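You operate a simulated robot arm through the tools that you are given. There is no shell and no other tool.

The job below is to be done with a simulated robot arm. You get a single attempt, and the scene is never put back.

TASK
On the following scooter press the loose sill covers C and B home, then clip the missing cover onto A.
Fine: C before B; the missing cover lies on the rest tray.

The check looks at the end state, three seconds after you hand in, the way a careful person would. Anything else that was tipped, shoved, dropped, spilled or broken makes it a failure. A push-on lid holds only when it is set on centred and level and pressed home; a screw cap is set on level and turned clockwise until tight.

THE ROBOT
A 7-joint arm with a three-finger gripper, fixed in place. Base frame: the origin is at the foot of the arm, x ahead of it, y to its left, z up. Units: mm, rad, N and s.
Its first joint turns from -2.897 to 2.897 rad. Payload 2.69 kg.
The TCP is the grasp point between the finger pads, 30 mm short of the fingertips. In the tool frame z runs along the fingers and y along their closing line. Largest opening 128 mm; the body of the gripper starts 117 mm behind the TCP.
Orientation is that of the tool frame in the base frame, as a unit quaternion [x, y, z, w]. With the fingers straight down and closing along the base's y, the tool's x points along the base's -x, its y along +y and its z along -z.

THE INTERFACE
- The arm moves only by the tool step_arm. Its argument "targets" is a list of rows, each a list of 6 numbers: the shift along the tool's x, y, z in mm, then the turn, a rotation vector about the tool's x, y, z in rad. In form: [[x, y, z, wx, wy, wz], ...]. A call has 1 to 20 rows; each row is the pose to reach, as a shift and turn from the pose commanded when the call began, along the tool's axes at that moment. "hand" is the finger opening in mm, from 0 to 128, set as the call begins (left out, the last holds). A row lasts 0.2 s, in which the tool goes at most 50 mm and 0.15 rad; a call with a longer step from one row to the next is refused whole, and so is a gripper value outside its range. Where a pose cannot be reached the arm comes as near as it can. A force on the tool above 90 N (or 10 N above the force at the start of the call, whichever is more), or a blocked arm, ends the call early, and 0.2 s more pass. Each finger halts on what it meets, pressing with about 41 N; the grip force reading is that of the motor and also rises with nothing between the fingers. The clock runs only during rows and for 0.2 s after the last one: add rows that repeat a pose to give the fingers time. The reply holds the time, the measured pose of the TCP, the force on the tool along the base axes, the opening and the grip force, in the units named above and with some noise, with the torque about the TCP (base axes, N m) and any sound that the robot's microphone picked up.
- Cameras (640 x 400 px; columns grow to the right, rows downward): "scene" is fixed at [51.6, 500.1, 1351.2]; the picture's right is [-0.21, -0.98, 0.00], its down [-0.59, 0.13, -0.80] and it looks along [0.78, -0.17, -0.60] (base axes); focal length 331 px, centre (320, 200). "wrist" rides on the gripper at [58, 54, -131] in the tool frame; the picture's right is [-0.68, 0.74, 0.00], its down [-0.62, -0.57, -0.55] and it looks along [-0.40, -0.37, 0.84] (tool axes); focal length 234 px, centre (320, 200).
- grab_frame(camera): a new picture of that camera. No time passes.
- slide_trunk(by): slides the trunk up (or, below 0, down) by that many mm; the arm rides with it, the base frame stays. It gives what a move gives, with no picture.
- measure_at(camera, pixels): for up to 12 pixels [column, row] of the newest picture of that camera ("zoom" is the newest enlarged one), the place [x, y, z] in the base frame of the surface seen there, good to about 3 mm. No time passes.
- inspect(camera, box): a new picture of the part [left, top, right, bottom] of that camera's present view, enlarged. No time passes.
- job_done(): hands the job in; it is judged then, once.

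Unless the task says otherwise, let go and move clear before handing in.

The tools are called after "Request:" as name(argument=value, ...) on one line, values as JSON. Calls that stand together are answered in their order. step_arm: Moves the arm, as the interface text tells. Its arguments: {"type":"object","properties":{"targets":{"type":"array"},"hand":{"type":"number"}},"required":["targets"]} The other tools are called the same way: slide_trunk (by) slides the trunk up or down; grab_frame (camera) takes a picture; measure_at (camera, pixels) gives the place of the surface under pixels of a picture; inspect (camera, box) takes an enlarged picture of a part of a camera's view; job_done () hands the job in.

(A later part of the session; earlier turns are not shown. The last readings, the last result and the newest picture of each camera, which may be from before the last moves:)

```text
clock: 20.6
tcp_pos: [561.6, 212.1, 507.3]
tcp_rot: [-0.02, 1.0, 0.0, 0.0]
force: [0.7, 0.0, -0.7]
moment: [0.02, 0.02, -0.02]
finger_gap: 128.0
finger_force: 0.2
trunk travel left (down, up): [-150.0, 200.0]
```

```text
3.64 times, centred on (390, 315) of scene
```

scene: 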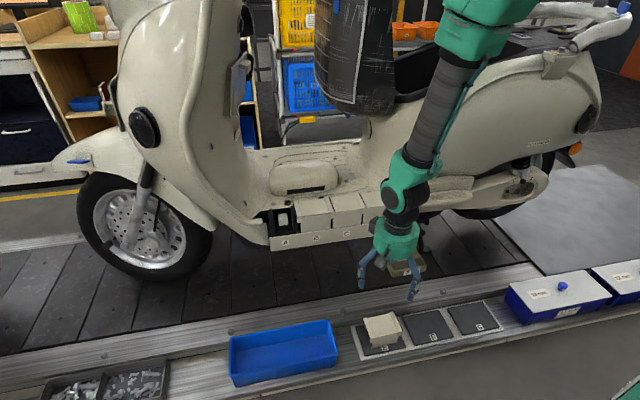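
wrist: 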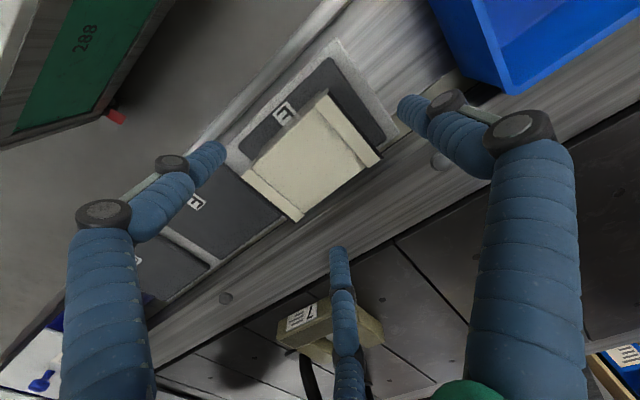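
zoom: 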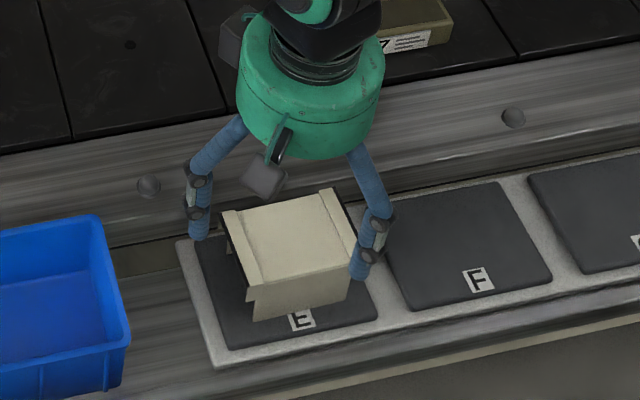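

The yaw now matches the cover and the tips are about 20 mm above it. I'll take fingertip measurements to confirm the clearance before descending around the cover.

Request:
measure_at(camera="zoom", pixels=[[198, 225], [198, 234], [191, 228], [206, 228], [360, 265], [360, 274], [352, 268], [369, 268], [230, 220], [258, 285], [330, 195], [355, 250]])

Request:
measure_at(camera="wrist", pixels=[[403, 105], [410, 112], [218, 152], [210, 160], [338, 252], [340, 262], [322, 97], [378, 158], [246, 175], [296, 217], [350, 125], [270, 198]])

```text
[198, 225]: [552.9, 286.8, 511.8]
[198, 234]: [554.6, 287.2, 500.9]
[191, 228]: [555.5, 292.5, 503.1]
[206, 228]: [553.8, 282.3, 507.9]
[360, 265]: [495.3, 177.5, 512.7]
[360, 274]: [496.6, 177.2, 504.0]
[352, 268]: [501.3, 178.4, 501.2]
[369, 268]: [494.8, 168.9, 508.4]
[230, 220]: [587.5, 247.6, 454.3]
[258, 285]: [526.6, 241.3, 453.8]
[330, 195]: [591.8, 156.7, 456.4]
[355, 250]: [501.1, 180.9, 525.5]
```

```text
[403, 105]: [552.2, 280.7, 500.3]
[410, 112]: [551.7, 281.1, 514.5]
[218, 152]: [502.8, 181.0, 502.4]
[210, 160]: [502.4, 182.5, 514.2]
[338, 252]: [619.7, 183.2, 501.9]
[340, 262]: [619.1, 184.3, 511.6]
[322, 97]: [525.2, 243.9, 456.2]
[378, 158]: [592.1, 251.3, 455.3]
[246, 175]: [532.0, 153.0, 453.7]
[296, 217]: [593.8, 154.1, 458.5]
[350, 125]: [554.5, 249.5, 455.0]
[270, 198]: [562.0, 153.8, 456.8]
```

The finger centres imply a hand centre near (563.7, 211.5), which clears the cover on all sides. Open tips sit only about 10 mm below the TCP because they swing in an arc. I'll descend 43 mm.

Request:
step_arm(targets=[[0, 0, 12, 0, 0, 0], [0, 0, 24, 0, 0, 0], [0, 0, 34, 0, 0, 0], [0, 0, 43, 0, 0, 0], [0, 0, 43, 0, 0, 0]], hand=128)

Request:
inspect(camera="scene", box=[330, 270, 450, 370])

Request:
grab_frame(camera="wrist")

```text
clock: 21.8
tcp_pos: [559.4, 214.3, 461.2]
tcp_rot: [-0.02, 1.0, -0.001, 0.0]
force: [0.4, 0.3, -0.9]
moment: [0.01, 0.01, 0.01]
finger_gap: 128.2
finger_force: 0.0
trunk travel left (down, up): [-150.0, 200.0]
```

```text
4.00 times, centred on (390, 320) of scene
```

zoom: 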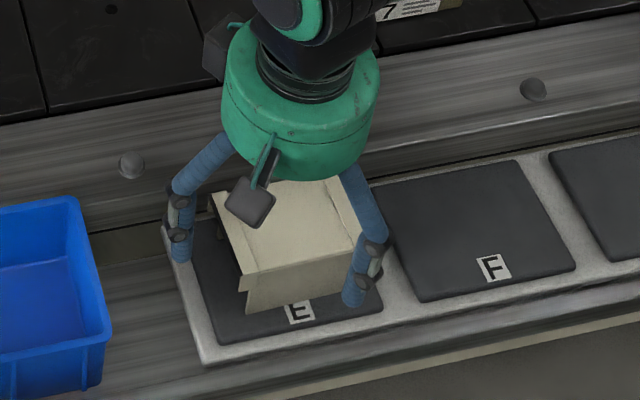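

```text
taken
```

wrist: 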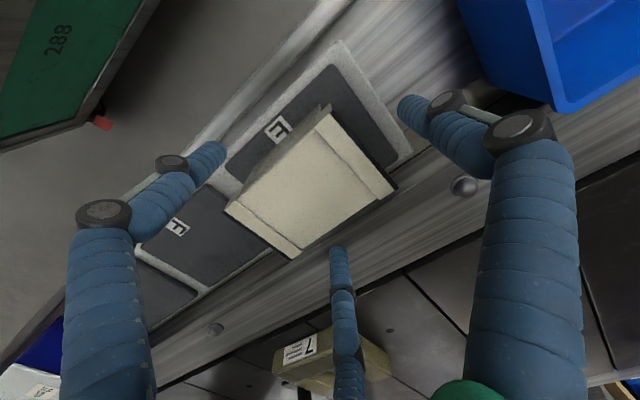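

The tips are now alongside the cover. The reading drifted to (559.4, 214.3), so I'll check it against the measured finger positions and the cover edges.

Request:
measure_at(camera="wrist", pixels=[[403, 105], [410, 112], [218, 152], [210, 160], [338, 252], [340, 262], [329, 115], [393, 187], [230, 208], [292, 254], [362, 150], [262, 232]])

Request:
step_arm(targets=[[0, 0, 0, 0, 0, 0]])

```text
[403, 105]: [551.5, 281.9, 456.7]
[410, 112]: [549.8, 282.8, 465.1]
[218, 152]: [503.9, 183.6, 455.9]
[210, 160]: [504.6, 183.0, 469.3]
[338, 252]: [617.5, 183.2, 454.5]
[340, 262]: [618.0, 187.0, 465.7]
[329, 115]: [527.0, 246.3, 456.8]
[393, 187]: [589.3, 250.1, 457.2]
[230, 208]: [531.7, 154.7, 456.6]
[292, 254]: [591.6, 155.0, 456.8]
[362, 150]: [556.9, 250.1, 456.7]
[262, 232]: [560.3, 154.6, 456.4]
```

```text
clock: 22.2
tcp_pos: [560.9, 213.0, 461.5]
tcp_rot: [-0.019, 1.0, 0.0, 0.001]
force: [-0.1, -0.1, 0.6]
moment: [0.02, 0.0, -0.01]
finger_gap: 127.9
finger_force: 0.1
trunk travel left (down, up): [-150.0, 200.0]
```

Finger positions are essentially unchanged, so the reading was mostly noise and the hand is centred near (562.5, 212). I'll close part way to gap 95 and look before gripping.

Request:
step_arm(targets=[[0, 0, 0, 0, 0, 0], [0, 0, 0, 0, 0, 0]], hand=95)

Request:
grab_frame(camera="wrist")

Request:
inspect(camera="scene", box=[340, 290, 440, 370])

```text
clock: 22.8
tcp_pos: [559.9, 213.2, 462.6]
tcp_rot: [-0.02, 1.0, 0.0, 0.001]
force: [-0.6, 0.0, 0.1]
moment: [0.01, 0.02, -0.01]
finger_gap: 95.0
finger_force: 0.1
trunk travel left (down, up): [-150.0, 200.0]
```

```text
taken
```

wrist: 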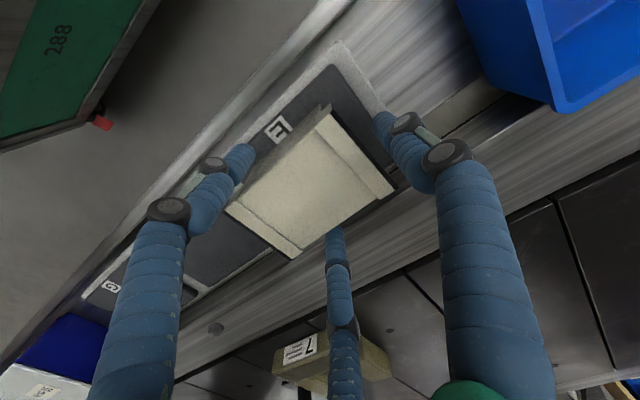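

```text
5.00 times, centred on (390, 330) of scene
```

zoom: 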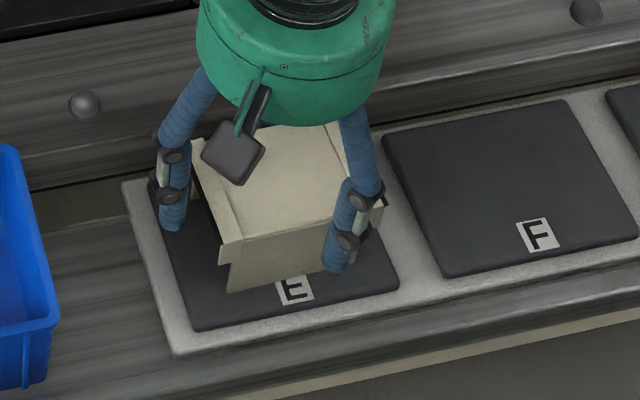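

At gap 95 nothing was touched and the cover hasn't moved, though a two-finger closing along y would already have hit its rib. That confirms the three-finger behaviour. I'll close to grip now.

Request:
step_arm(targets=[[0, 0, 0, 0, 0, 0], [0, 0, 0, 0, 0, 0], [0, 0, 0, 0, 0, 0], [0, 0, 0, 0, 0, 0]], hand=84)

Request:
grab_frame(camera="wrist")

Request:
inspect(camera="scene", box=[340, 290, 440, 370])

```text
clock: 23.8
tcp_pos: [560.3, 213.8, 462.5]
tcp_rot: [-0.021, 1.0, 0.0, 0.0]
force: [0.3, 0.2, -0.6]
moment: [-0.01, 0.02, 0.0]
finger_gap: 83.7
finger_force: 0.0
trunk travel left (down, up): [-150.0, 200.0]
```

```text
taken
```

wrist: 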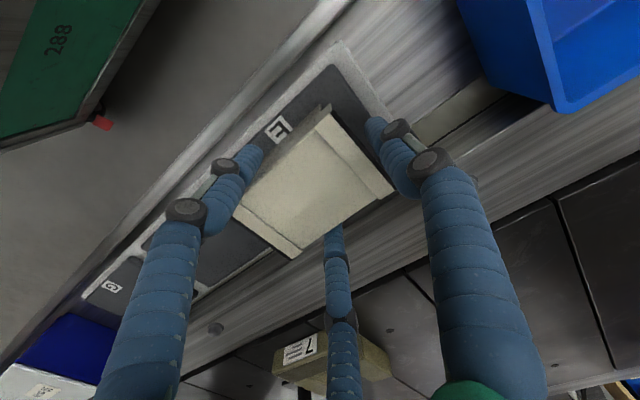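

```text
5.00 times, centred on (390, 330) of scene
```

zoom: 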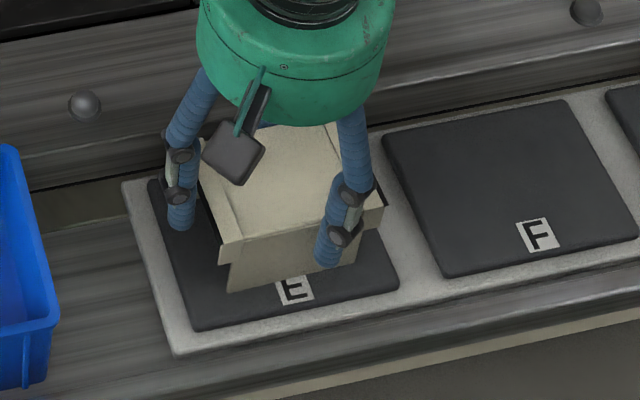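

There's still no contact at gap 83.7, and the fingertips are almost on the faces. I'll keep closing to a smaller setting so the fingers stop on the cover.

Request:
step_arm(targets=[[0, 0, 0, 0, 0, 0], [0, 0, 0, 0, 0, 0], [0, 0, 0, 0, 0, 0], [0, 0, 0, 0, 0, 0]], hand=76)

Request:
grab_frame(camera="wrist")

Request:
inspect(camera="scene", box=[340, 290, 440, 370])

```text
clock: 24.8
tcp_pos: [560.5, 213.9, 461.7]
tcp_rot: [-0.02, 1.0, -0.001, 0.001]
force: [0.9, -0.5, 1.6]
moment: [-0.06, -0.05, 0.04]
finger_gap: 78.2
finger_force: 1.6
trunk travel left (down, up): [-150.0, 200.0]
```

```text
taken
```

wrist: 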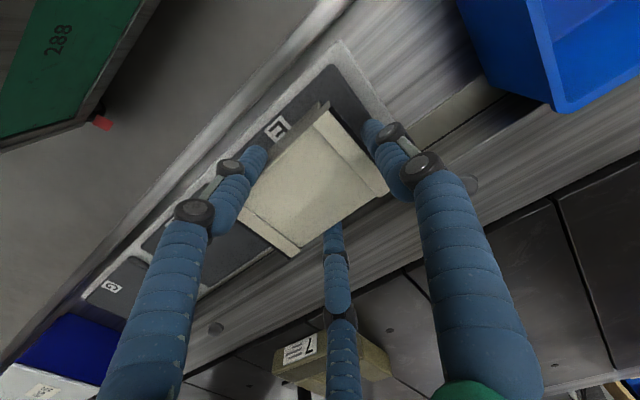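

```text
5.00 times, centred on (390, 330) of scene
```

zoom: 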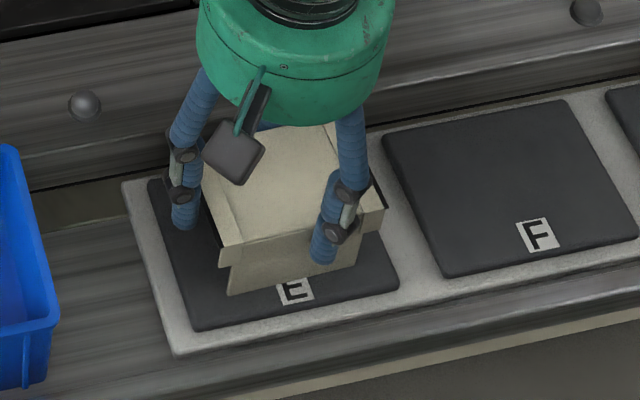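

Contact began at gap 78.2 with a slight nudge of the cover. I'll set a tighter grip and check that it settles squarely before lifting.

Request:
step_arm(targets=[[0, 0, 0, 0, 0, 0], [0, 0, 0, 0, 0, 0], [0, 0, 0, 0, 0, 0], [0, 0, 0, 0, 0, 0]], hand=55)

Request:
grab_frame(camera="wrist")

Request:
inspect(camera="scene", box=[340, 290, 440, 370])

```text
clock: 25.8
tcp_pos: [560.5, 214.4, 462.2]
tcp_rot: [-0.021, 1.0, -0.001, -0.001]
force: [1.2, -1.9, 5.5]
moment: [-0.17, 0.01, -0.05]
finger_gap: 77.4
finger_force: 16.6
trunk travel left (down, up): [-150.0, 200.0]
```

```text
taken
```

wrist: 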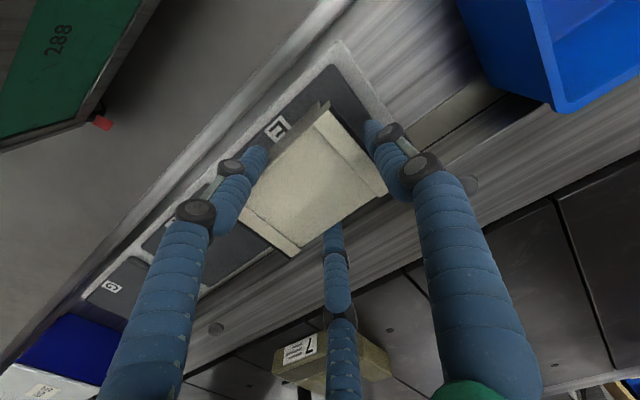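

```text
5.00 times, centred on (390, 330) of scene
```

zoom: 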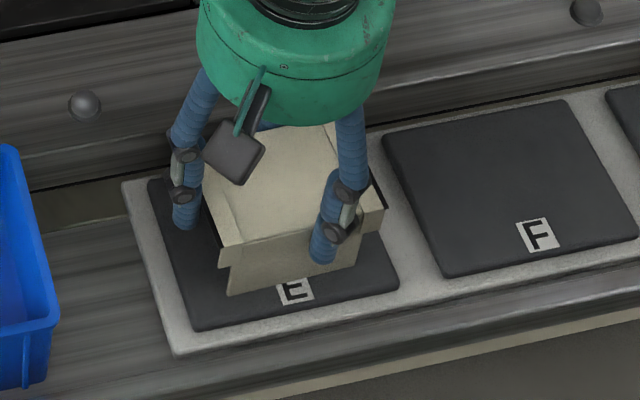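

The grip is up to 16.6 N at gap 77.4 and the cover looks square between the fingers. I'll hold a little longer so the grip can build up fully.

Request:
step_arm(targets=[[0, 0, 0, 0, 0, 0], [0, 0, 0, 0, 0, 0], [0, 0, 0, 0, 0, 0], [0, 0, 0, 0, 0, 0], [0, 0, 0, 0, 0, 0]], hand=30)

Request:
inspect(camera="wrist", box=[200, 70, 440, 270])

```text
clock: 27.0
tcp_pos: [560.1, 213.9, 462.3]
tcp_rot: [-0.02, 1.0, 0.0, -0.001]
force: [0.2, -0.7, 6.1]
moment: [-0.14, -0.01, -0.05]
finger_gap: 77.2
finger_force: 35.2
trunk travel left (down, up): [-150.0, 200.0]
```

```text
2.00 times, centred on (320, 170) of wrist
```

zoom: 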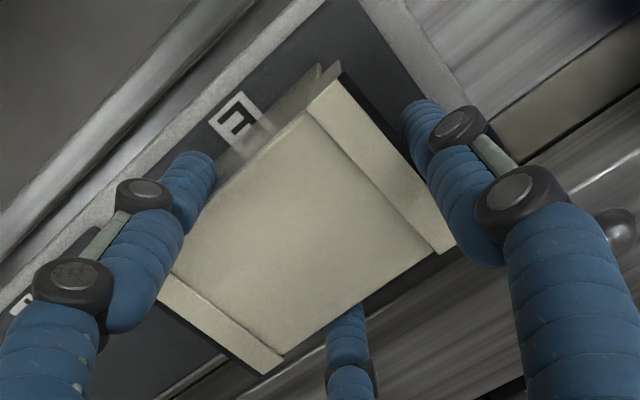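

The grip is now 35 N with the fingers against the cover. I'll lift slowly by 30 mm and check that the cover comes up level.

Request:
step_arm(targets=[[0, 0, -2, 0, 0, 0], [0, 0, -5, 0, 0, 0], [0, 0, -10, 0, 0, 0], [0, 0, -18, 0, 0, 0], [0, 0, -30, 0, 0, 0], [0, 0, -30, 0, 0, 0]])

Request:
inspect(camera="scene", box=[340, 270, 440, 350])

Request:
inspect(camera="wrist", box=[200, 70, 440, 270])

```text
clock: 28.4
tcp_pos: [562.4, 212.6, 491.1]
tcp_rot: [-0.02, 1.0, 0.0, 0.0]
force: [-0.3, 0.5, -0.9]
moment: [0.01, -0.01, 0.0]
finger_gap: 77.1
finger_force: 35.1
trunk travel left (down, up): [-150.0, 200.0]
```

```text
5.00 times, centred on (390, 310) of scene
```

zoom: 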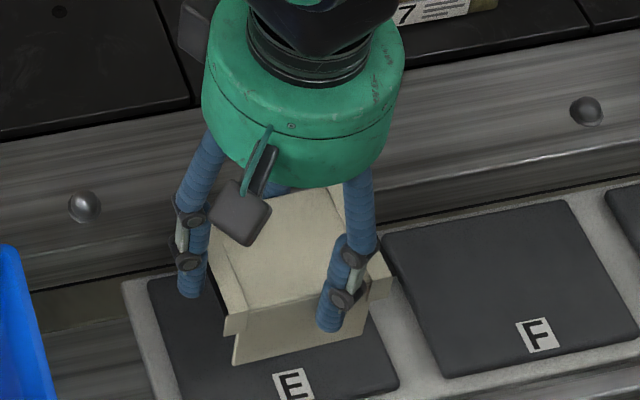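

```text
2.00 times, centred on (320, 170) of wrist
```

zoom: 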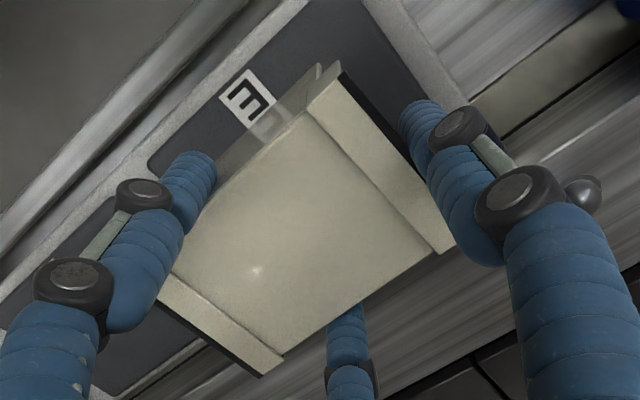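

The cover lifted with no change in how it sits in the fingers. I'll measure its corners now, to know its exact pose and level relative to the TCP.

Request:
measure_at(camera="zoom", pixels=[[335, 85], [345, 95], [446, 248], [435, 240], [165, 290], [265, 370], [280, 355], [385, 165], [220, 330], [310, 200], [240, 250], [360, 250]])

Request:
measure_at(camera="zoom", pixels=[[300, 325], [350, 295], [400, 268], [260, 160], [285, 140], [305, 120], [200, 225], [222, 200], [410, 195], [430, 225], [360, 125], [190, 310]])

Request:
measure_at(camera="wrist", pixels=[[367, 130], [372, 135], [262, 155], [258, 162], [332, 232], [334, 245], [335, 105], [422, 193], [283, 218], [332, 256], [375, 145], [255, 160]])

```text
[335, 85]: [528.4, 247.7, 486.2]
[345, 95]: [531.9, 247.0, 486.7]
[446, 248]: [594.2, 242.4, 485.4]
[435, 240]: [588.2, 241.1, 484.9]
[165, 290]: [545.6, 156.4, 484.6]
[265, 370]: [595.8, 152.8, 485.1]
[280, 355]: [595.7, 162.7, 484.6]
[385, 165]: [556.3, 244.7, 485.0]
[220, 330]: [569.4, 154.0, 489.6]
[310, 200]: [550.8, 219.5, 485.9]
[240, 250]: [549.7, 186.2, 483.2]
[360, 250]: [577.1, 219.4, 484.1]
```

```text
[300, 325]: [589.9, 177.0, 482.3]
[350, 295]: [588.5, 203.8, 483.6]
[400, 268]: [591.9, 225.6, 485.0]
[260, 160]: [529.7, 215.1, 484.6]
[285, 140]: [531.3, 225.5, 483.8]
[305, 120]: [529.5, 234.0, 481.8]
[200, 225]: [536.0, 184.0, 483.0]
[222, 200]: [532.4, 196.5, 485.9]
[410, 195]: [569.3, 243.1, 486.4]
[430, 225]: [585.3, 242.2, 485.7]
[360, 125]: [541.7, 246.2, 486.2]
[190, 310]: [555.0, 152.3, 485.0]
```

```text
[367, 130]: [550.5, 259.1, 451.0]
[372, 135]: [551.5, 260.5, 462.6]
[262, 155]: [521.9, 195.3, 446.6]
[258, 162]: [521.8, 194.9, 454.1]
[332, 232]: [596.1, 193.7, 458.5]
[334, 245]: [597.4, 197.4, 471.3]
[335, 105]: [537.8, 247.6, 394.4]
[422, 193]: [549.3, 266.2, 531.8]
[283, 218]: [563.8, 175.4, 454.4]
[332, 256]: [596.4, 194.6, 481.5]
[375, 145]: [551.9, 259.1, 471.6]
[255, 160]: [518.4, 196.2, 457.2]
```

The cover's top is level at about 485, some 6 mm below the TCP, but the finger pixels read lower than I expected. I'll measure the fingertips from the scene camera to know my clearance over the floorboard.

Request:
inspect(camera="scene", box=[345, 290, 425, 350])

```text
6.67 times, centred on (385, 320) of scene
```

zoom: 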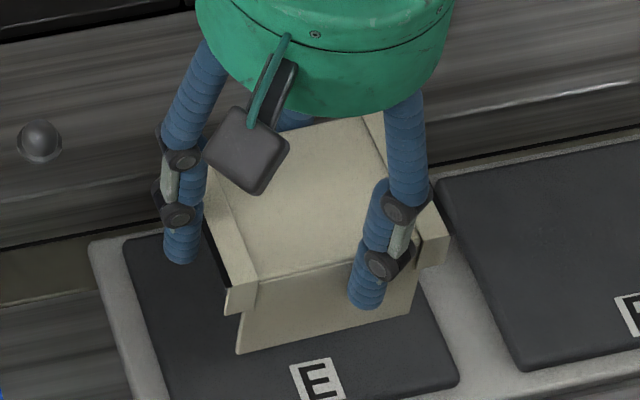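

Request:
measure_at(camera="zoom", pixels=[[180, 255], [180, 262], [180, 240], [365, 300], [365, 307], [355, 285], [375, 303], [240, 345], [410, 315], [235, 300], [300, 320], [340, 300]])

Request:
measure_at(camera="zoom", pixels=[[255, 270], [400, 245], [225, 200], [245, 260], [370, 140], [435, 230], [300, 220], [230, 300], [440, 250], [300, 265], [345, 255], [320, 150]])

```text
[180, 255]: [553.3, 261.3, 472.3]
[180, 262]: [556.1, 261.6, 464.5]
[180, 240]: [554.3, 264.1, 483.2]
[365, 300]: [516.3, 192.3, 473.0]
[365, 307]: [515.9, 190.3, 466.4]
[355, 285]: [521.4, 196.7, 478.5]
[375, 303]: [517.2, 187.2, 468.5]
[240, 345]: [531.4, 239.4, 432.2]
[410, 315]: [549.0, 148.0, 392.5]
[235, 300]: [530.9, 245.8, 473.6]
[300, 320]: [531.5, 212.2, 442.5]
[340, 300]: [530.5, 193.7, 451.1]
```

```text
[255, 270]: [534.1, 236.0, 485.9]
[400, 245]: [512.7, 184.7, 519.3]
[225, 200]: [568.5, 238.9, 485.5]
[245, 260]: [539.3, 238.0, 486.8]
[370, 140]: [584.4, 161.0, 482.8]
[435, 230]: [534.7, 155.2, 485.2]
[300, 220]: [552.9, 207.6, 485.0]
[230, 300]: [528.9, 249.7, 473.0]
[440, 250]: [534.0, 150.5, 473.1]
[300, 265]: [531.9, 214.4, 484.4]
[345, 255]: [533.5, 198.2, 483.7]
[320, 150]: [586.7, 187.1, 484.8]
```

From the scene camera the tips are at z≈463, about 28 mm below the TCP. The cover sits level with its centre roughly 12 mm to −y of the TCP. Before carrying it to A, I'll measure the leg shield near the route.

Request:
grab_frame(camera="scene")

Request:
measure_at(camera="scene", pixels=[[170, 140], [185, 140], [200, 140], [215, 140], [228, 140], [200, 170], [215, 180], [230, 190], [240, 200], [250, 205], [212, 110], [228, 110]])

Request:
measure_at(camera="scene", pixels=[[200, 100], [210, 80], [220, 70], [232, 60], [238, 100], [242, 130], [248, 160], [240, 60], [238, 30], [225, 20], [215, 30], [205, 50]])

```text
taken
```

scene: 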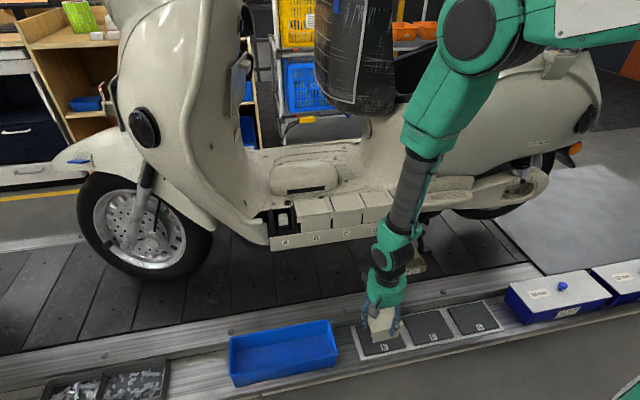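

```text
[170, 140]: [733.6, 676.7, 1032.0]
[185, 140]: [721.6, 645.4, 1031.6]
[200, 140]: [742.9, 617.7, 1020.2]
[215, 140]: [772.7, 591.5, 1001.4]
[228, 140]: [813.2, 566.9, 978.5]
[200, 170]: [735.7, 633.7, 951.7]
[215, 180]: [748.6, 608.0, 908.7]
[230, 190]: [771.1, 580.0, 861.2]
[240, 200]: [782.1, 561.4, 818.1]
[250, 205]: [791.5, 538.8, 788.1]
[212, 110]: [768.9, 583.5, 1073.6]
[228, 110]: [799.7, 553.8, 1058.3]
```

```text
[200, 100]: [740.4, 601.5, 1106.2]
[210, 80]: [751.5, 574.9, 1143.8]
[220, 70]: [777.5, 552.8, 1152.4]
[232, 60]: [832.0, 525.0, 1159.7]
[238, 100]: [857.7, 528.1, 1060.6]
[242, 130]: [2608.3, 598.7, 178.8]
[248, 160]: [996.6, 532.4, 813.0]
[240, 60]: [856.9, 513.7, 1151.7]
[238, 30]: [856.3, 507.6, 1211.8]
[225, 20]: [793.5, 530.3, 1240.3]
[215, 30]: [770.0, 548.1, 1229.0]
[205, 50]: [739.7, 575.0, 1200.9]
```

The leg shield stays beyond y≈540 near A's column, which leaves room for the hand at y≈468. I'll lift the cover straight up to about z=1000 and square its yaw on the way.

Request:
step_arm(targets=[[0, 0, -20, 0, 0, 0], [0, 0, -50, 0, 0, 0], [0, 0, -85, 0, 0, 0], [0, 0, -120, 0, 0, 0], [0, 0, -155, 0, 0, 0], [0, 0, -190, 0, 0, 0], [0, 0, -225, 0, 0, 0], [0, 0, -260, 0, 0, 0], [0, 0, -295, 0, 0, 0], [0, 0, -330, 0, 0, 0], [0, 0, -365, 0, 0, 0], [0, 0, -400, 0, 0, 0.01], [0, 0, -435, 0, 0, 0.02], [0, 0, -470, 0, 0, 0.03], [0, 0, -495, 0, 0, 0.04], [0, 0, -505, 0, 0, 0.042], [0, 0, -505, 0, 0, 0.042]])

Request:
grab_frame(camera="scene")

Request:
grab_frame(camera="wrist")

```text
clock: 32.0
tcp_pos: [562.4, 211.9, 998.6]
tcp_rot: [0.002, 1.0, 0.0, 0.0]
force: [0.0, 0.2, -0.7]
moment: [0.05, 0.04, 0.0]
finger_gap: 77.2
finger_force: 35.2
trunk travel left (down, up): [-150.0, 200.0]
```

```text
taken
```

scene: 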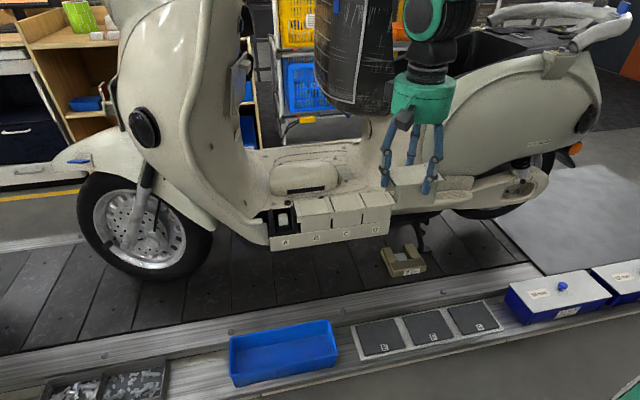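

```text
taken
```

wrist: 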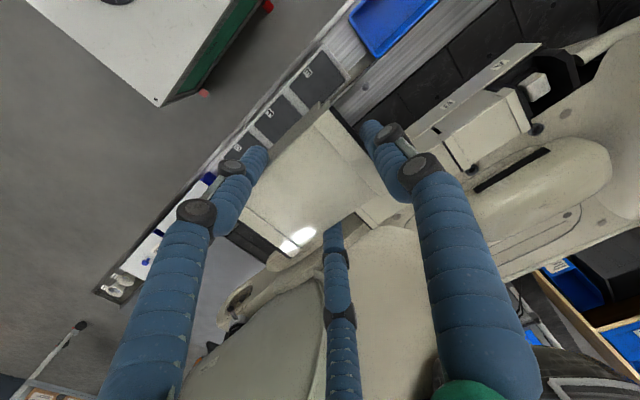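

The cover is still held firmly, with the yaw near zero. I'll measure it again from both cameras now that it's squared up.

Request:
inspect(camera="wrist", box=[160, 70, 480, 270])

```text
2.00 times, centred on (320, 170) of wrist
```

zoom: 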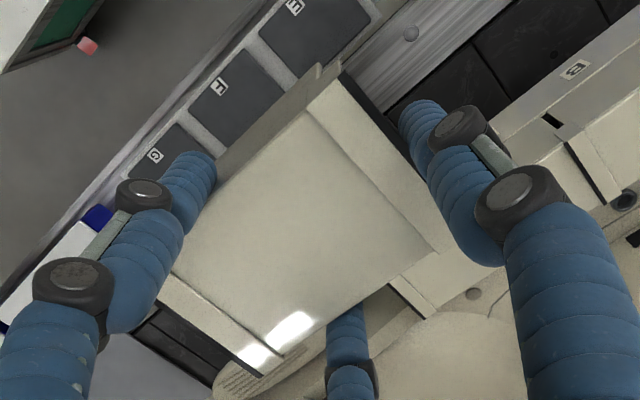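

Request:
measure_at(camera="zoom", pixels=[[338, 78], [346, 86], [440, 238], [432, 246], [172, 280], [165, 288], [262, 372], [275, 358], [390, 165], [225, 335], [305, 230], [345, 110]])

Request:
measure_at(camera="zoom", pixels=[[300, 118], [270, 145], [240, 172], [315, 325], [345, 303], [380, 283], [415, 260], [240, 350], [200, 318], [365, 118], [405, 178], [425, 215]])

Request:
inspect(camera="scene", box=[370, 120, 460, 200])

```text
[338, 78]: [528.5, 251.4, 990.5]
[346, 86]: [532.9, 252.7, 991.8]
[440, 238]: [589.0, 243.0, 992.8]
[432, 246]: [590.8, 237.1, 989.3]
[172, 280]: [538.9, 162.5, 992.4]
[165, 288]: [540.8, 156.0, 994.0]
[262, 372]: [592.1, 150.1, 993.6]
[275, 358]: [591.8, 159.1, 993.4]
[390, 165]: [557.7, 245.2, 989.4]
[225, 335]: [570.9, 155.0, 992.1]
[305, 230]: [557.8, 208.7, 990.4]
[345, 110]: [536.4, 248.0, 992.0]
```

```text
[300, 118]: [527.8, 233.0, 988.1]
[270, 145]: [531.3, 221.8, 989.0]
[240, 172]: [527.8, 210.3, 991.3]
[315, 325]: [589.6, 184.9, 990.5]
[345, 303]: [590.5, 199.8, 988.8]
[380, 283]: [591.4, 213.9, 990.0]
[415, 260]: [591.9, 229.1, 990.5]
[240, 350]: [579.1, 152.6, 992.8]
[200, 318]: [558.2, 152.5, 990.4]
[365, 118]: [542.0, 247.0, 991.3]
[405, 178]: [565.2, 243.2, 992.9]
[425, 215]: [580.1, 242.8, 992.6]
```

```text
5.00 times, centred on (415, 160) of scene
```

zoom: 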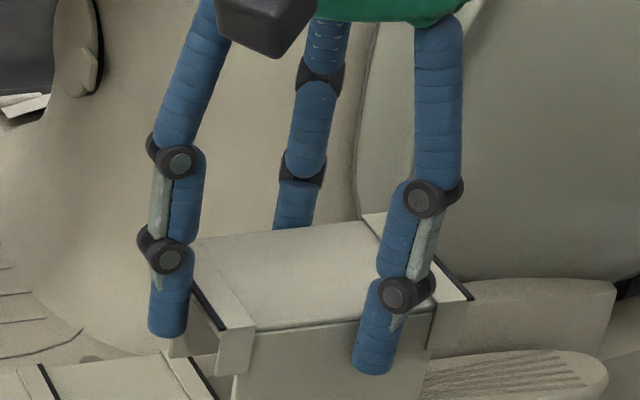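

Request:
measure_at(camera="zoom", pixels=[[245, 370], [260, 345], [280, 380], [300, 345], [320, 360], [340, 340], [410, 320], [420, 330], [415, 345], [225, 350], [238, 350], [230, 370]])

Request:
measure_at(camera="zoom", pixels=[[250, 320], [300, 315], [340, 308], [270, 280], [330, 260], [300, 240], [350, 290], [235, 310], [215, 280], [450, 285], [400, 240], [380, 220]])

Request:
measure_at(camera="zoom", pixels=[[165, 330], [180, 330], [370, 365], [358, 360], [385, 365], [290, 222], [303, 222], [280, 222], [167, 310], [372, 350], [295, 210], [220, 365]])

```text
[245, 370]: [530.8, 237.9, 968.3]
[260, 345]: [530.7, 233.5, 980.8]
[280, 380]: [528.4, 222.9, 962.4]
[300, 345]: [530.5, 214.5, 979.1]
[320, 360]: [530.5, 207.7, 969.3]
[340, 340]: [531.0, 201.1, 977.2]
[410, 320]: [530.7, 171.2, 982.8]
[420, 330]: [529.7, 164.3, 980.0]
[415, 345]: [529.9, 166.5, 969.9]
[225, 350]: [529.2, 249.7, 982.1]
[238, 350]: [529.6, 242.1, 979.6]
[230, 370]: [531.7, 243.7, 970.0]
```

```text
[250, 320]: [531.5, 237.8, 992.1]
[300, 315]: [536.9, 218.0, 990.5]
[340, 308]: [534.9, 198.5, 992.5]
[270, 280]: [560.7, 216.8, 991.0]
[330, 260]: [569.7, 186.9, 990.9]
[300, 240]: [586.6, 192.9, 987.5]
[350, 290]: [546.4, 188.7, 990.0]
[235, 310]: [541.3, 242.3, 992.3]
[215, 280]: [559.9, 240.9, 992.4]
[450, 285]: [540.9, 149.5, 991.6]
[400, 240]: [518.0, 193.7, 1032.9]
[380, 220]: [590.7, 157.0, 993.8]
```

```text
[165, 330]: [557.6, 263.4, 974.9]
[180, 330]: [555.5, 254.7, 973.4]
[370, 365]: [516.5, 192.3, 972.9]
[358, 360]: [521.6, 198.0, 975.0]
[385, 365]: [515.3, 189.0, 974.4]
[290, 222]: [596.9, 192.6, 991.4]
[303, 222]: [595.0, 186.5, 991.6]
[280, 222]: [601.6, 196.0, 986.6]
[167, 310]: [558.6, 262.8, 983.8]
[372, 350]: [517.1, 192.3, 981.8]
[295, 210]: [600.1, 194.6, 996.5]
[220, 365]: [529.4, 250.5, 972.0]
```

Front-face points read x≈530 all the way across and the ribs span y≈149.5–250.5, so the cover is square, with its centre 12 mm to −y of the TCP. I'll swing across at height, stopping short of A to check clearances.

Request:
step_arm(targets=[[0, 20, 0, 0, 0, 0], [0, 50, 0, 0, 0, 0], [0, 85, 0, 0, 0, 0], [0, 120, 0, 0, 0, 0], [0, 155, 0, 0, 0, 0], [-10, 185, 0, 0, 0, 0], [-30, 215, 0, 0, 0, 0], [-60, 240, 0, 0, 0, 0], [-90, 256, 0, 0, 0, 0], [-110, 256, 0, 0, 0, 0], [-110, 256, 0, 0, 0, 0]])

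Request:
grab_frame(camera="scene")

Request:
grab_frame(camera="wrist")

```text
clock: 34.4
tcp_pos: [672.3, 466.6, 995.1]
tcp_rot: [0.002, 1.0, -0.001, 0.0]
force: [0.4, -0.1, -0.4]
moment: [0.05, 0.03, 0.0]
finger_gap: 77.0
finger_force: 34.9
trunk travel left (down, up): [-150.0, 200.0]
```

```text
taken
```

scene: 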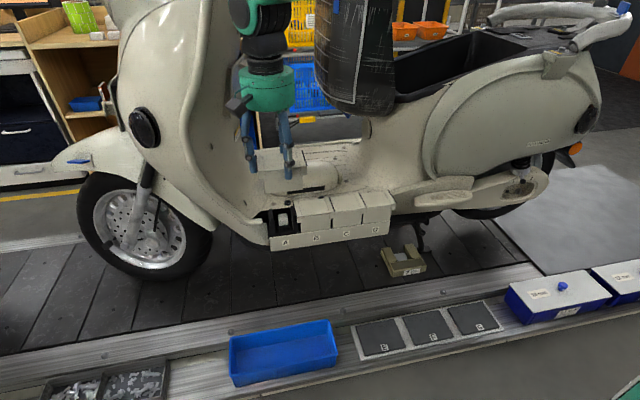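

```text
taken
```

wrist: 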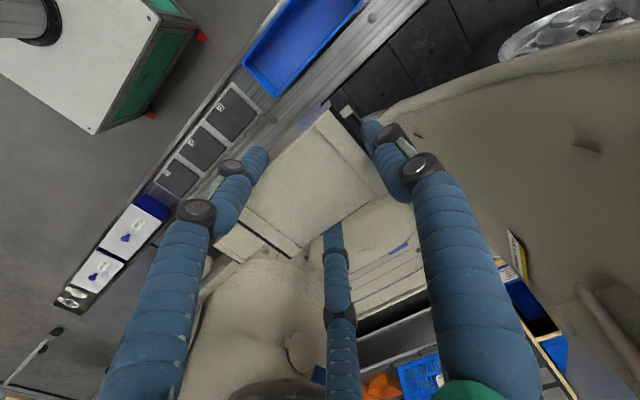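

The hand is at (672, 467, 995), clear of the leg shield. The shield is further away lower down, so I'll descend to about z=880 here and then slide forward over A.

Request:
step_arm(targets=[[0, 0, 20, 0, 0, 0], [0, 0, 50, 0, 0, 0], [0, 0, 80, 0, 0, 0], [0, 0, 105, 0, 0, 0], [0, 0, 115, 0, 0, 0], [-15, 0, 115, 0, 0, 0], [-35, 0.5, 115, 0, 0, 0], [-55, 1, 115, 0, 0, 0], [-68, 1.1, 115, 0, 0, 0], [-74.5, 1.1, 115, 0, 0, 0], [-74.5, 1.1, 115, 0, 0, 0]])

Request:
grab_frame(camera="scene")

Request:
grab_frame(camera="wrist")

Request:
inspect(camera="scene", box=[230, 120, 374, 250])

```text
clock: 36.8
tcp_pos: [745.2, 469.1, 882.4]
tcp_rot: [0.001, 1.0, 0.0, 0.0]
force: [0.0, 0.2, -1.2]
moment: [-0.02, 0.04, -0.03]
finger_gap: 76.8
finger_force: 35.6
trunk travel left (down, up): [-150.0, 200.0]
```

```text
taken
```

scene: 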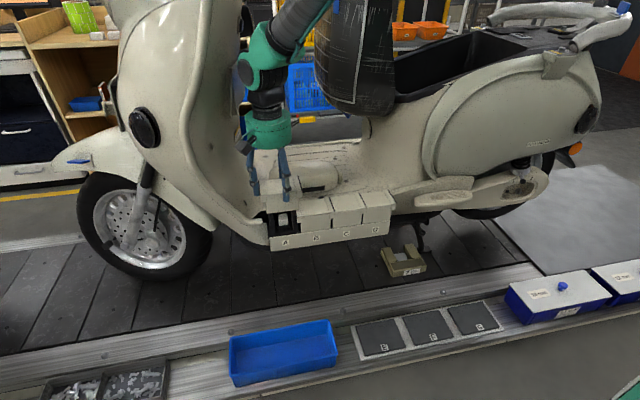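

```text
taken
```

wrist: 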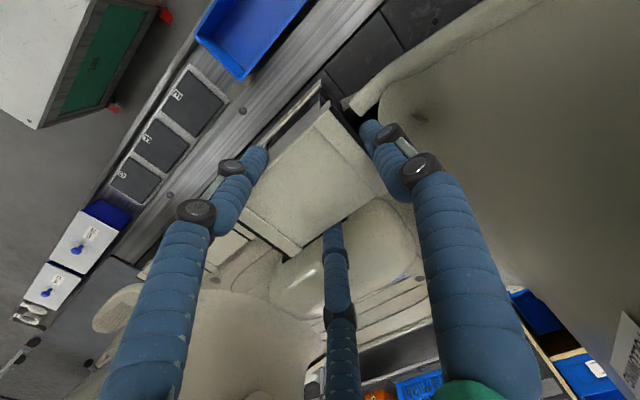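

```text
3.08 times, centred on (302, 185) of scene
```

zoom: 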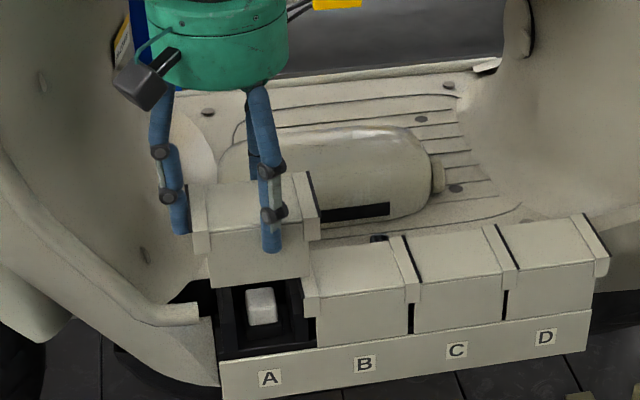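

The cover hangs above seat A, just left of B. I'll measure its faces against B's front and A's guides for final alignment.

Request:
inspect(camera="scene", box=[264, 170, 344, 250])

```text
5.00 times, centred on (304, 210) of scene
```

zoom: 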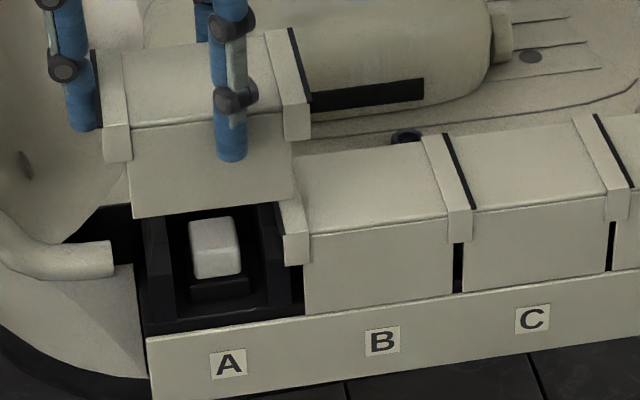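

Request:
measure_at(camera="zoom", pixels=[[150, 170], [180, 180], [200, 150], [260, 150], [270, 180], [150, 150], [285, 170], [140, 205], [285, 190], [130, 180], [115, 140], [300, 120]])

Request:
measure_at(camera="zoom", pixels=[[320, 260], [350, 260], [400, 250], [440, 240], [480, 240], [520, 230], [580, 220], [308, 290], [449, 270], [295, 240], [462, 220], [470, 270]])

Request:
measure_at(camera="zoom", pixels=[[104, 130], [131, 130], [284, 110], [311, 110], [190, 245], [239, 245], [215, 225], [215, 265], [160, 260], [280, 250], [150, 260], [270, 250]])

```text
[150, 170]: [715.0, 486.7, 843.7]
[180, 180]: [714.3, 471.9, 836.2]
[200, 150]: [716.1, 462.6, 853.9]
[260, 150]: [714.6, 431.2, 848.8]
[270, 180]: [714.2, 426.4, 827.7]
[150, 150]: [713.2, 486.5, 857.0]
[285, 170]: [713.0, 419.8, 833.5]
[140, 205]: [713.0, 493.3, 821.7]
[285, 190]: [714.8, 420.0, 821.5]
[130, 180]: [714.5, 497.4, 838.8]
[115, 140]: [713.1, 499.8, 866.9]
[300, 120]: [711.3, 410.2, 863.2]
```

```text
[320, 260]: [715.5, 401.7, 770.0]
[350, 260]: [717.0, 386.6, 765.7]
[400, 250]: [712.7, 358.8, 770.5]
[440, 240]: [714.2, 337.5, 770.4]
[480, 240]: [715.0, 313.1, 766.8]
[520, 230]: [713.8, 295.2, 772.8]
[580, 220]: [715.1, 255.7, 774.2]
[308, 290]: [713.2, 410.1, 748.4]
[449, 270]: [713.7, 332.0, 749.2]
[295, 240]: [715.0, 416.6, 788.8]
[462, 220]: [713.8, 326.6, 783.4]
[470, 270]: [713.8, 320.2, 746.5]
```

```text
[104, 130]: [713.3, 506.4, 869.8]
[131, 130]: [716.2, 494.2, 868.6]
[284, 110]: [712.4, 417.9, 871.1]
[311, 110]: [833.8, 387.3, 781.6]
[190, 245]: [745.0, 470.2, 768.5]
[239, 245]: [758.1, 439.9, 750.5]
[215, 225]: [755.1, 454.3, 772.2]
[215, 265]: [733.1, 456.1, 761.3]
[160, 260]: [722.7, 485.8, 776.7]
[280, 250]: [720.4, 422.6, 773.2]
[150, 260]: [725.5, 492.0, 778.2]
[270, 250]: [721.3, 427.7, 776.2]
```

The cover's front face reads x≈714.3 against B's 714.5, and its centre y≈456.4 against the seat's ≈455.7, so it's well aligned. I'll lower it in stages, first to about 15 mm above the loose height, watching the force.

Request:
step_arm(targets=[[0, -0.5, 8, 0, 0, 0], [0, -0.5, 16, 0, 0, 0], [0, -0.5, 22, 0, 0, 0], [0, -0.5, 28, 0, 0, 0], [0, -0.5, 34, 0, 0, 0], [0, -0.5, 40, 0, 0, 0], [0, -0.5, 46, 0, 0, 0], [0, -0.5, 52, 0, 0, 0], [0, -0.5, 58, 0, 0, 0], [0, -0.5, 58, 0, 0, 0]])

Request:
inspect(camera="scene", box=[254, 170, 334, 250])

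Request:
grab_frame(camera="wrist")

```text
clock: 39.0
tcp_pos: [747.3, 469.5, 822.9]
tcp_rot: [0.0, 1.0, 0.001, 0.0]
force: [-0.6, -0.2, -0.9]
moment: [0.0, 0.04, -0.01]
finger_gap: 76.8
finger_force: 35.6
trunk travel left (down, up): [-150.0, 200.0]
```

```text
5.00 times, centred on (294, 210) of scene
```

zoom: 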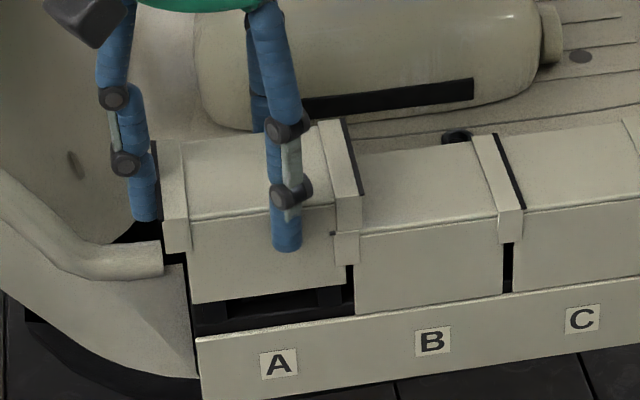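

```text
taken
```

wrist: 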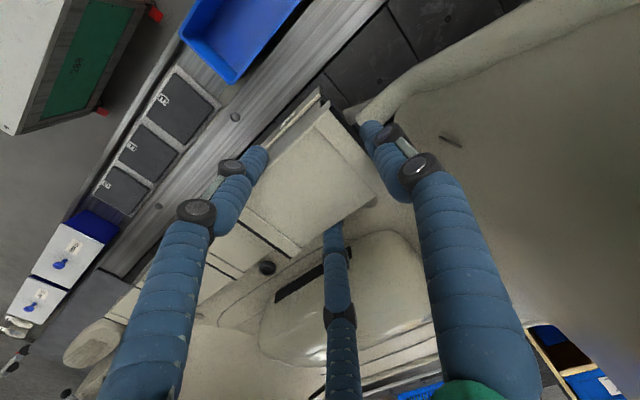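

There's no contact yet, and the cover is lined up over the seat with its front flush with B's. I'll check the finger and tube clearances, then lower to the loose height.

Request:
measure_at(camera="zoom", pixels=[[205, 270], [240, 260], [330, 240], [340, 270], [195, 285], [342, 250], [220, 180], [230, 205], [320, 190], [145, 200], [145, 217], [150, 255]])

Request:
measure_at(camera="zoom", pixels=[[285, 245], [285, 235], [165, 200], [178, 210], [345, 180], [355, 180], [130, 265], [155, 262], [110, 250], [370, 270], [490, 260], [430, 260]])

```text
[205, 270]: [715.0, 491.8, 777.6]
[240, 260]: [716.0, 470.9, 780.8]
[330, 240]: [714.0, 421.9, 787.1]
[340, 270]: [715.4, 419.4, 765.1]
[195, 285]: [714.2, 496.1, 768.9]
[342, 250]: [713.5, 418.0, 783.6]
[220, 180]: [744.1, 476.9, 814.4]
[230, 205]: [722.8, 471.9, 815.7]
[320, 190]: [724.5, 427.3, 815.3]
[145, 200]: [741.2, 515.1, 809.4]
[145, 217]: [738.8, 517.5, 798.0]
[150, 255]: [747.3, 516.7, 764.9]
```

```text
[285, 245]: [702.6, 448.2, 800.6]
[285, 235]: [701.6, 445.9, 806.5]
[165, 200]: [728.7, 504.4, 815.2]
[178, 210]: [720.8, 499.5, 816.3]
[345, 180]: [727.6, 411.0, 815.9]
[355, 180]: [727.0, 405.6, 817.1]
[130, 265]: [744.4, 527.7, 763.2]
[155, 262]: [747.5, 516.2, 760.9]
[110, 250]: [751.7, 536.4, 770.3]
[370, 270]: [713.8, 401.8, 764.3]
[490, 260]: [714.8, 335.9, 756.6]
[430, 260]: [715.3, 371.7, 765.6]
```

Body top is at 815, with the ribs at y≈405.6 and 506, so it's centred on about 456. I'll go down 12 mm gently and read the force.

Request:
step_arm(targets=[[0, 0, 3, 0, 0, 0], [0, 0, 6, 0, 0, 0], [0, 0, 9, 0, 0, 0], [0, 0, 12, 0, 0, 0], [0, 0, 12, 0, 0, 0]])

```text
clock: 40.2
tcp_pos: [746.9, 467.5, 811.1]
tcp_rot: [0.0, 1.0, 0.0, 0.0]
force: [-0.3, 0.5, -0.7]
moment: [0.01, -0.01, -0.04]
finger_gap: 76.8
finger_force: 35.3
trunk travel left (down, up): [-150.0, 200.0]
```

Still no contact at TCP z=811 (body top ≈803). I'll continue in 1 mm steps toward the height where B and C were sitting loose.

Request:
step_arm(targets=[[0, 0, 1, 0, 0, 0], [0, 0, 2, 0, 0, 0], [0, 0, 3, 0, 0, 0], [0, 0, 4, 0, 0, 0], [0, 0, 4, 0, 0, 0]])

Request:
inspect(camera="scene", box=[254, 170, 334, 250])

```text
clock: 41.4
tcp_pos: [746.2, 468.9, 806.9]
tcp_rot: [0.001, 1.0, -0.001, 0.0]
force: [1.2, -0.1, 0.3]
moment: [-0.03, 0.01, -0.01]
finger_gap: 76.6
finger_force: 35.1
trunk travel left (down, up): [-150.0, 200.0]
```

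```text
5.00 times, centred on (294, 210) of scene
```

zoom: 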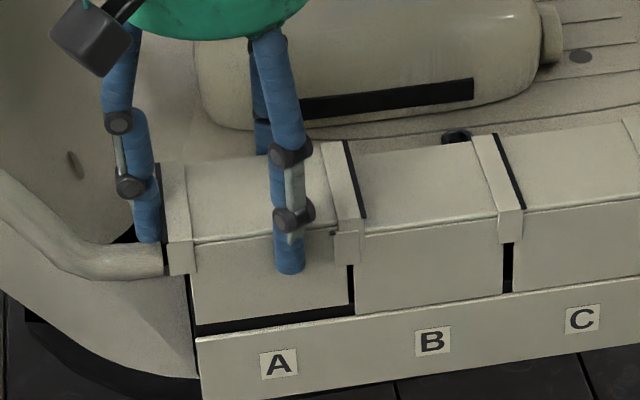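

Force is still near zero at body top ≈799, with tips about 8 mm above the floorboard. I'll go down another 2 mm to feel for the latch.

Request:
step_arm(targets=[[0, 0, 0.7, 0, 0, 0], [0, 0, 1.4, 0, 0, 0], [0, 0, 2.2, 0, 0, 0], [0, 0, 2.2, 0, 0, 0]])

Request:
inspect(camera="scene", box=[254, 170, 334, 250])

```text
clock: 42.4
tcp_pos: [746.6, 469.5, 806.1]
tcp_rot: [0.001, 1.0, 0.0, 0.001]
force: [0.8, -1.0, 1.0]
moment: [0.03, 0.0, 0.01]
finger_gap: 76.9
finger_force: 34.7
trunk travel left (down, up): [-150.0, 200.0]
```

```text
5.00 times, centred on (294, 210) of scene
```

zoom: 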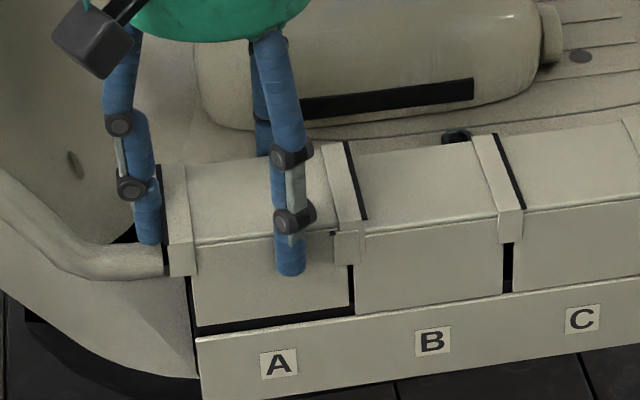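

The force has just started to rise, at 1 N. I'll measure A's top against B's to see how proud it sits and whether it's level.

Request:
measure_at(camera="zoom", pixels=[[205, 180], [250, 170], [220, 215], [250, 225], [325, 205], [315, 165], [215, 235], [350, 195], [335, 170], [185, 220], [175, 180], [400, 190]])

Request:
measure_at(camera="zoom", pixels=[[288, 270], [288, 260], [148, 240], [148, 230], [150, 262], [205, 290], [330, 270], [205, 310], [340, 300], [195, 300], [346, 290], [400, 270]])

```text
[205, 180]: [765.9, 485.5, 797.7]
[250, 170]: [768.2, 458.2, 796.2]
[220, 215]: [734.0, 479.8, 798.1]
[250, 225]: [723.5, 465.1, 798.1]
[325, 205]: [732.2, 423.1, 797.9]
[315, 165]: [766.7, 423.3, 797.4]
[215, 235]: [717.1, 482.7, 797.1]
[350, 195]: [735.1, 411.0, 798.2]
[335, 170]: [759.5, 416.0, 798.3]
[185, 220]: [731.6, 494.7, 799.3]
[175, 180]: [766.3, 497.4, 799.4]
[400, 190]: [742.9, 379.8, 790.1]
```

```text
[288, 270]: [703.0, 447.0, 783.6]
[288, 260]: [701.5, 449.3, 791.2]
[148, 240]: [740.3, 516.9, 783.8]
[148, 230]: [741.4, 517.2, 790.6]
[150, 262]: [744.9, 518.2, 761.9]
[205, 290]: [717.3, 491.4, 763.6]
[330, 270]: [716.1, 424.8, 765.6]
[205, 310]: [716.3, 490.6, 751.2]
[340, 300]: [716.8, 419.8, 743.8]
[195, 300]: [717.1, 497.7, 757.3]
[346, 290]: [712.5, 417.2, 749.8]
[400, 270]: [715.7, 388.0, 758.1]
```

A's top is level at about 797.5, roughly 6–7 mm proud, resting at the start of the latch just as B and C did. I'll open the fingers a little to release it.

Request:
step_arm(targets=[[0, 0, 0, 0, 0, 0], [0, 0, 0, 0, 0, 0], [0, 0, 0, 0, 0, 0]], hand=92)

Request:
inspect(camera="scene", box=[254, 170, 334, 250])

Request:
grab_frame(camera="wrist")

```text
clock: 43.2
tcp_pos: [747.0, 467.7, 805.9]
tcp_rot: [0.001, 1.0, 0.001, 0.0]
force: [0.4, -0.2, -0.9]
moment: [0.02, -0.03, -0.01]
finger_gap: 92.3
finger_force: 0.0
trunk travel left (down, up): [-150.0, 200.0]
```

```text
5.00 times, centred on (294, 210) of scene
```

zoom: 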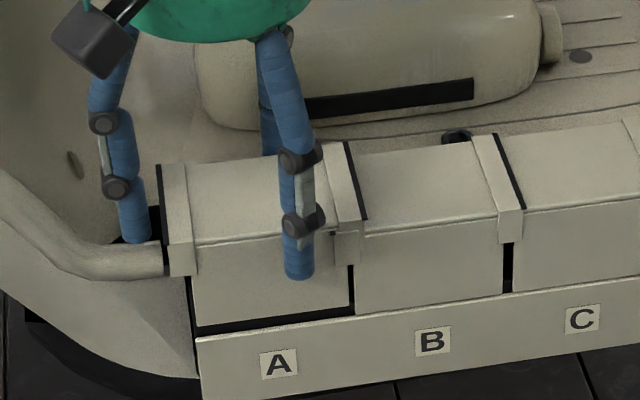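

```text
taken
```

wrist: 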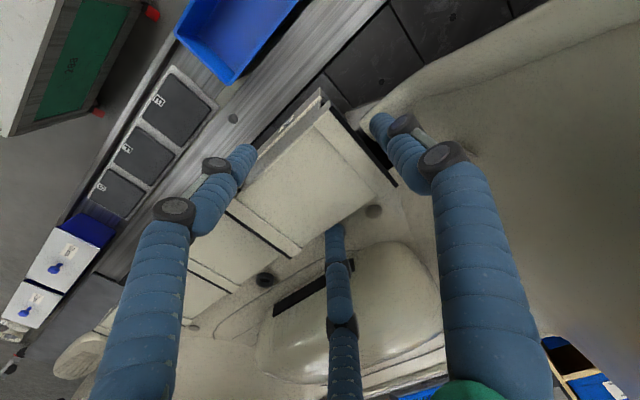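

The cover stayed put when I released it. I'll rise straight up so the tips clear its top before moving sideways.

Request:
step_arm(targets=[[0, 0, -6, 0, 0, 0], [0, 0, -16, 0, 0, 0], [0, 0, -30, 0, 0, 0], [0, 0, -45, 0, 0, 0], [0, 0, -58, 0, 0, 0], [0, 0, -58, 0, 0, 0]])

Request:
inspect(camera="scene", box=[254, 170, 334, 250])

```text
clock: 44.6
tcp_pos: [748.1, 468.4, 862.4]
tcp_rot: [0.001, 1.0, -0.001, 0.001]
force: [0.5, -0.3, 0.8]
moment: [0.04, 0.02, 0.0]
finger_gap: 91.8
finger_force: 0.1
trunk travel left (down, up): [-150.0, 200.0]
```

```text
5.00 times, centred on (294, 210) of scene
```

zoom: 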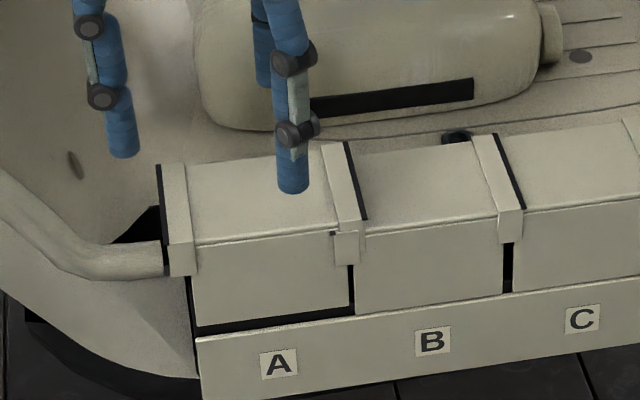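

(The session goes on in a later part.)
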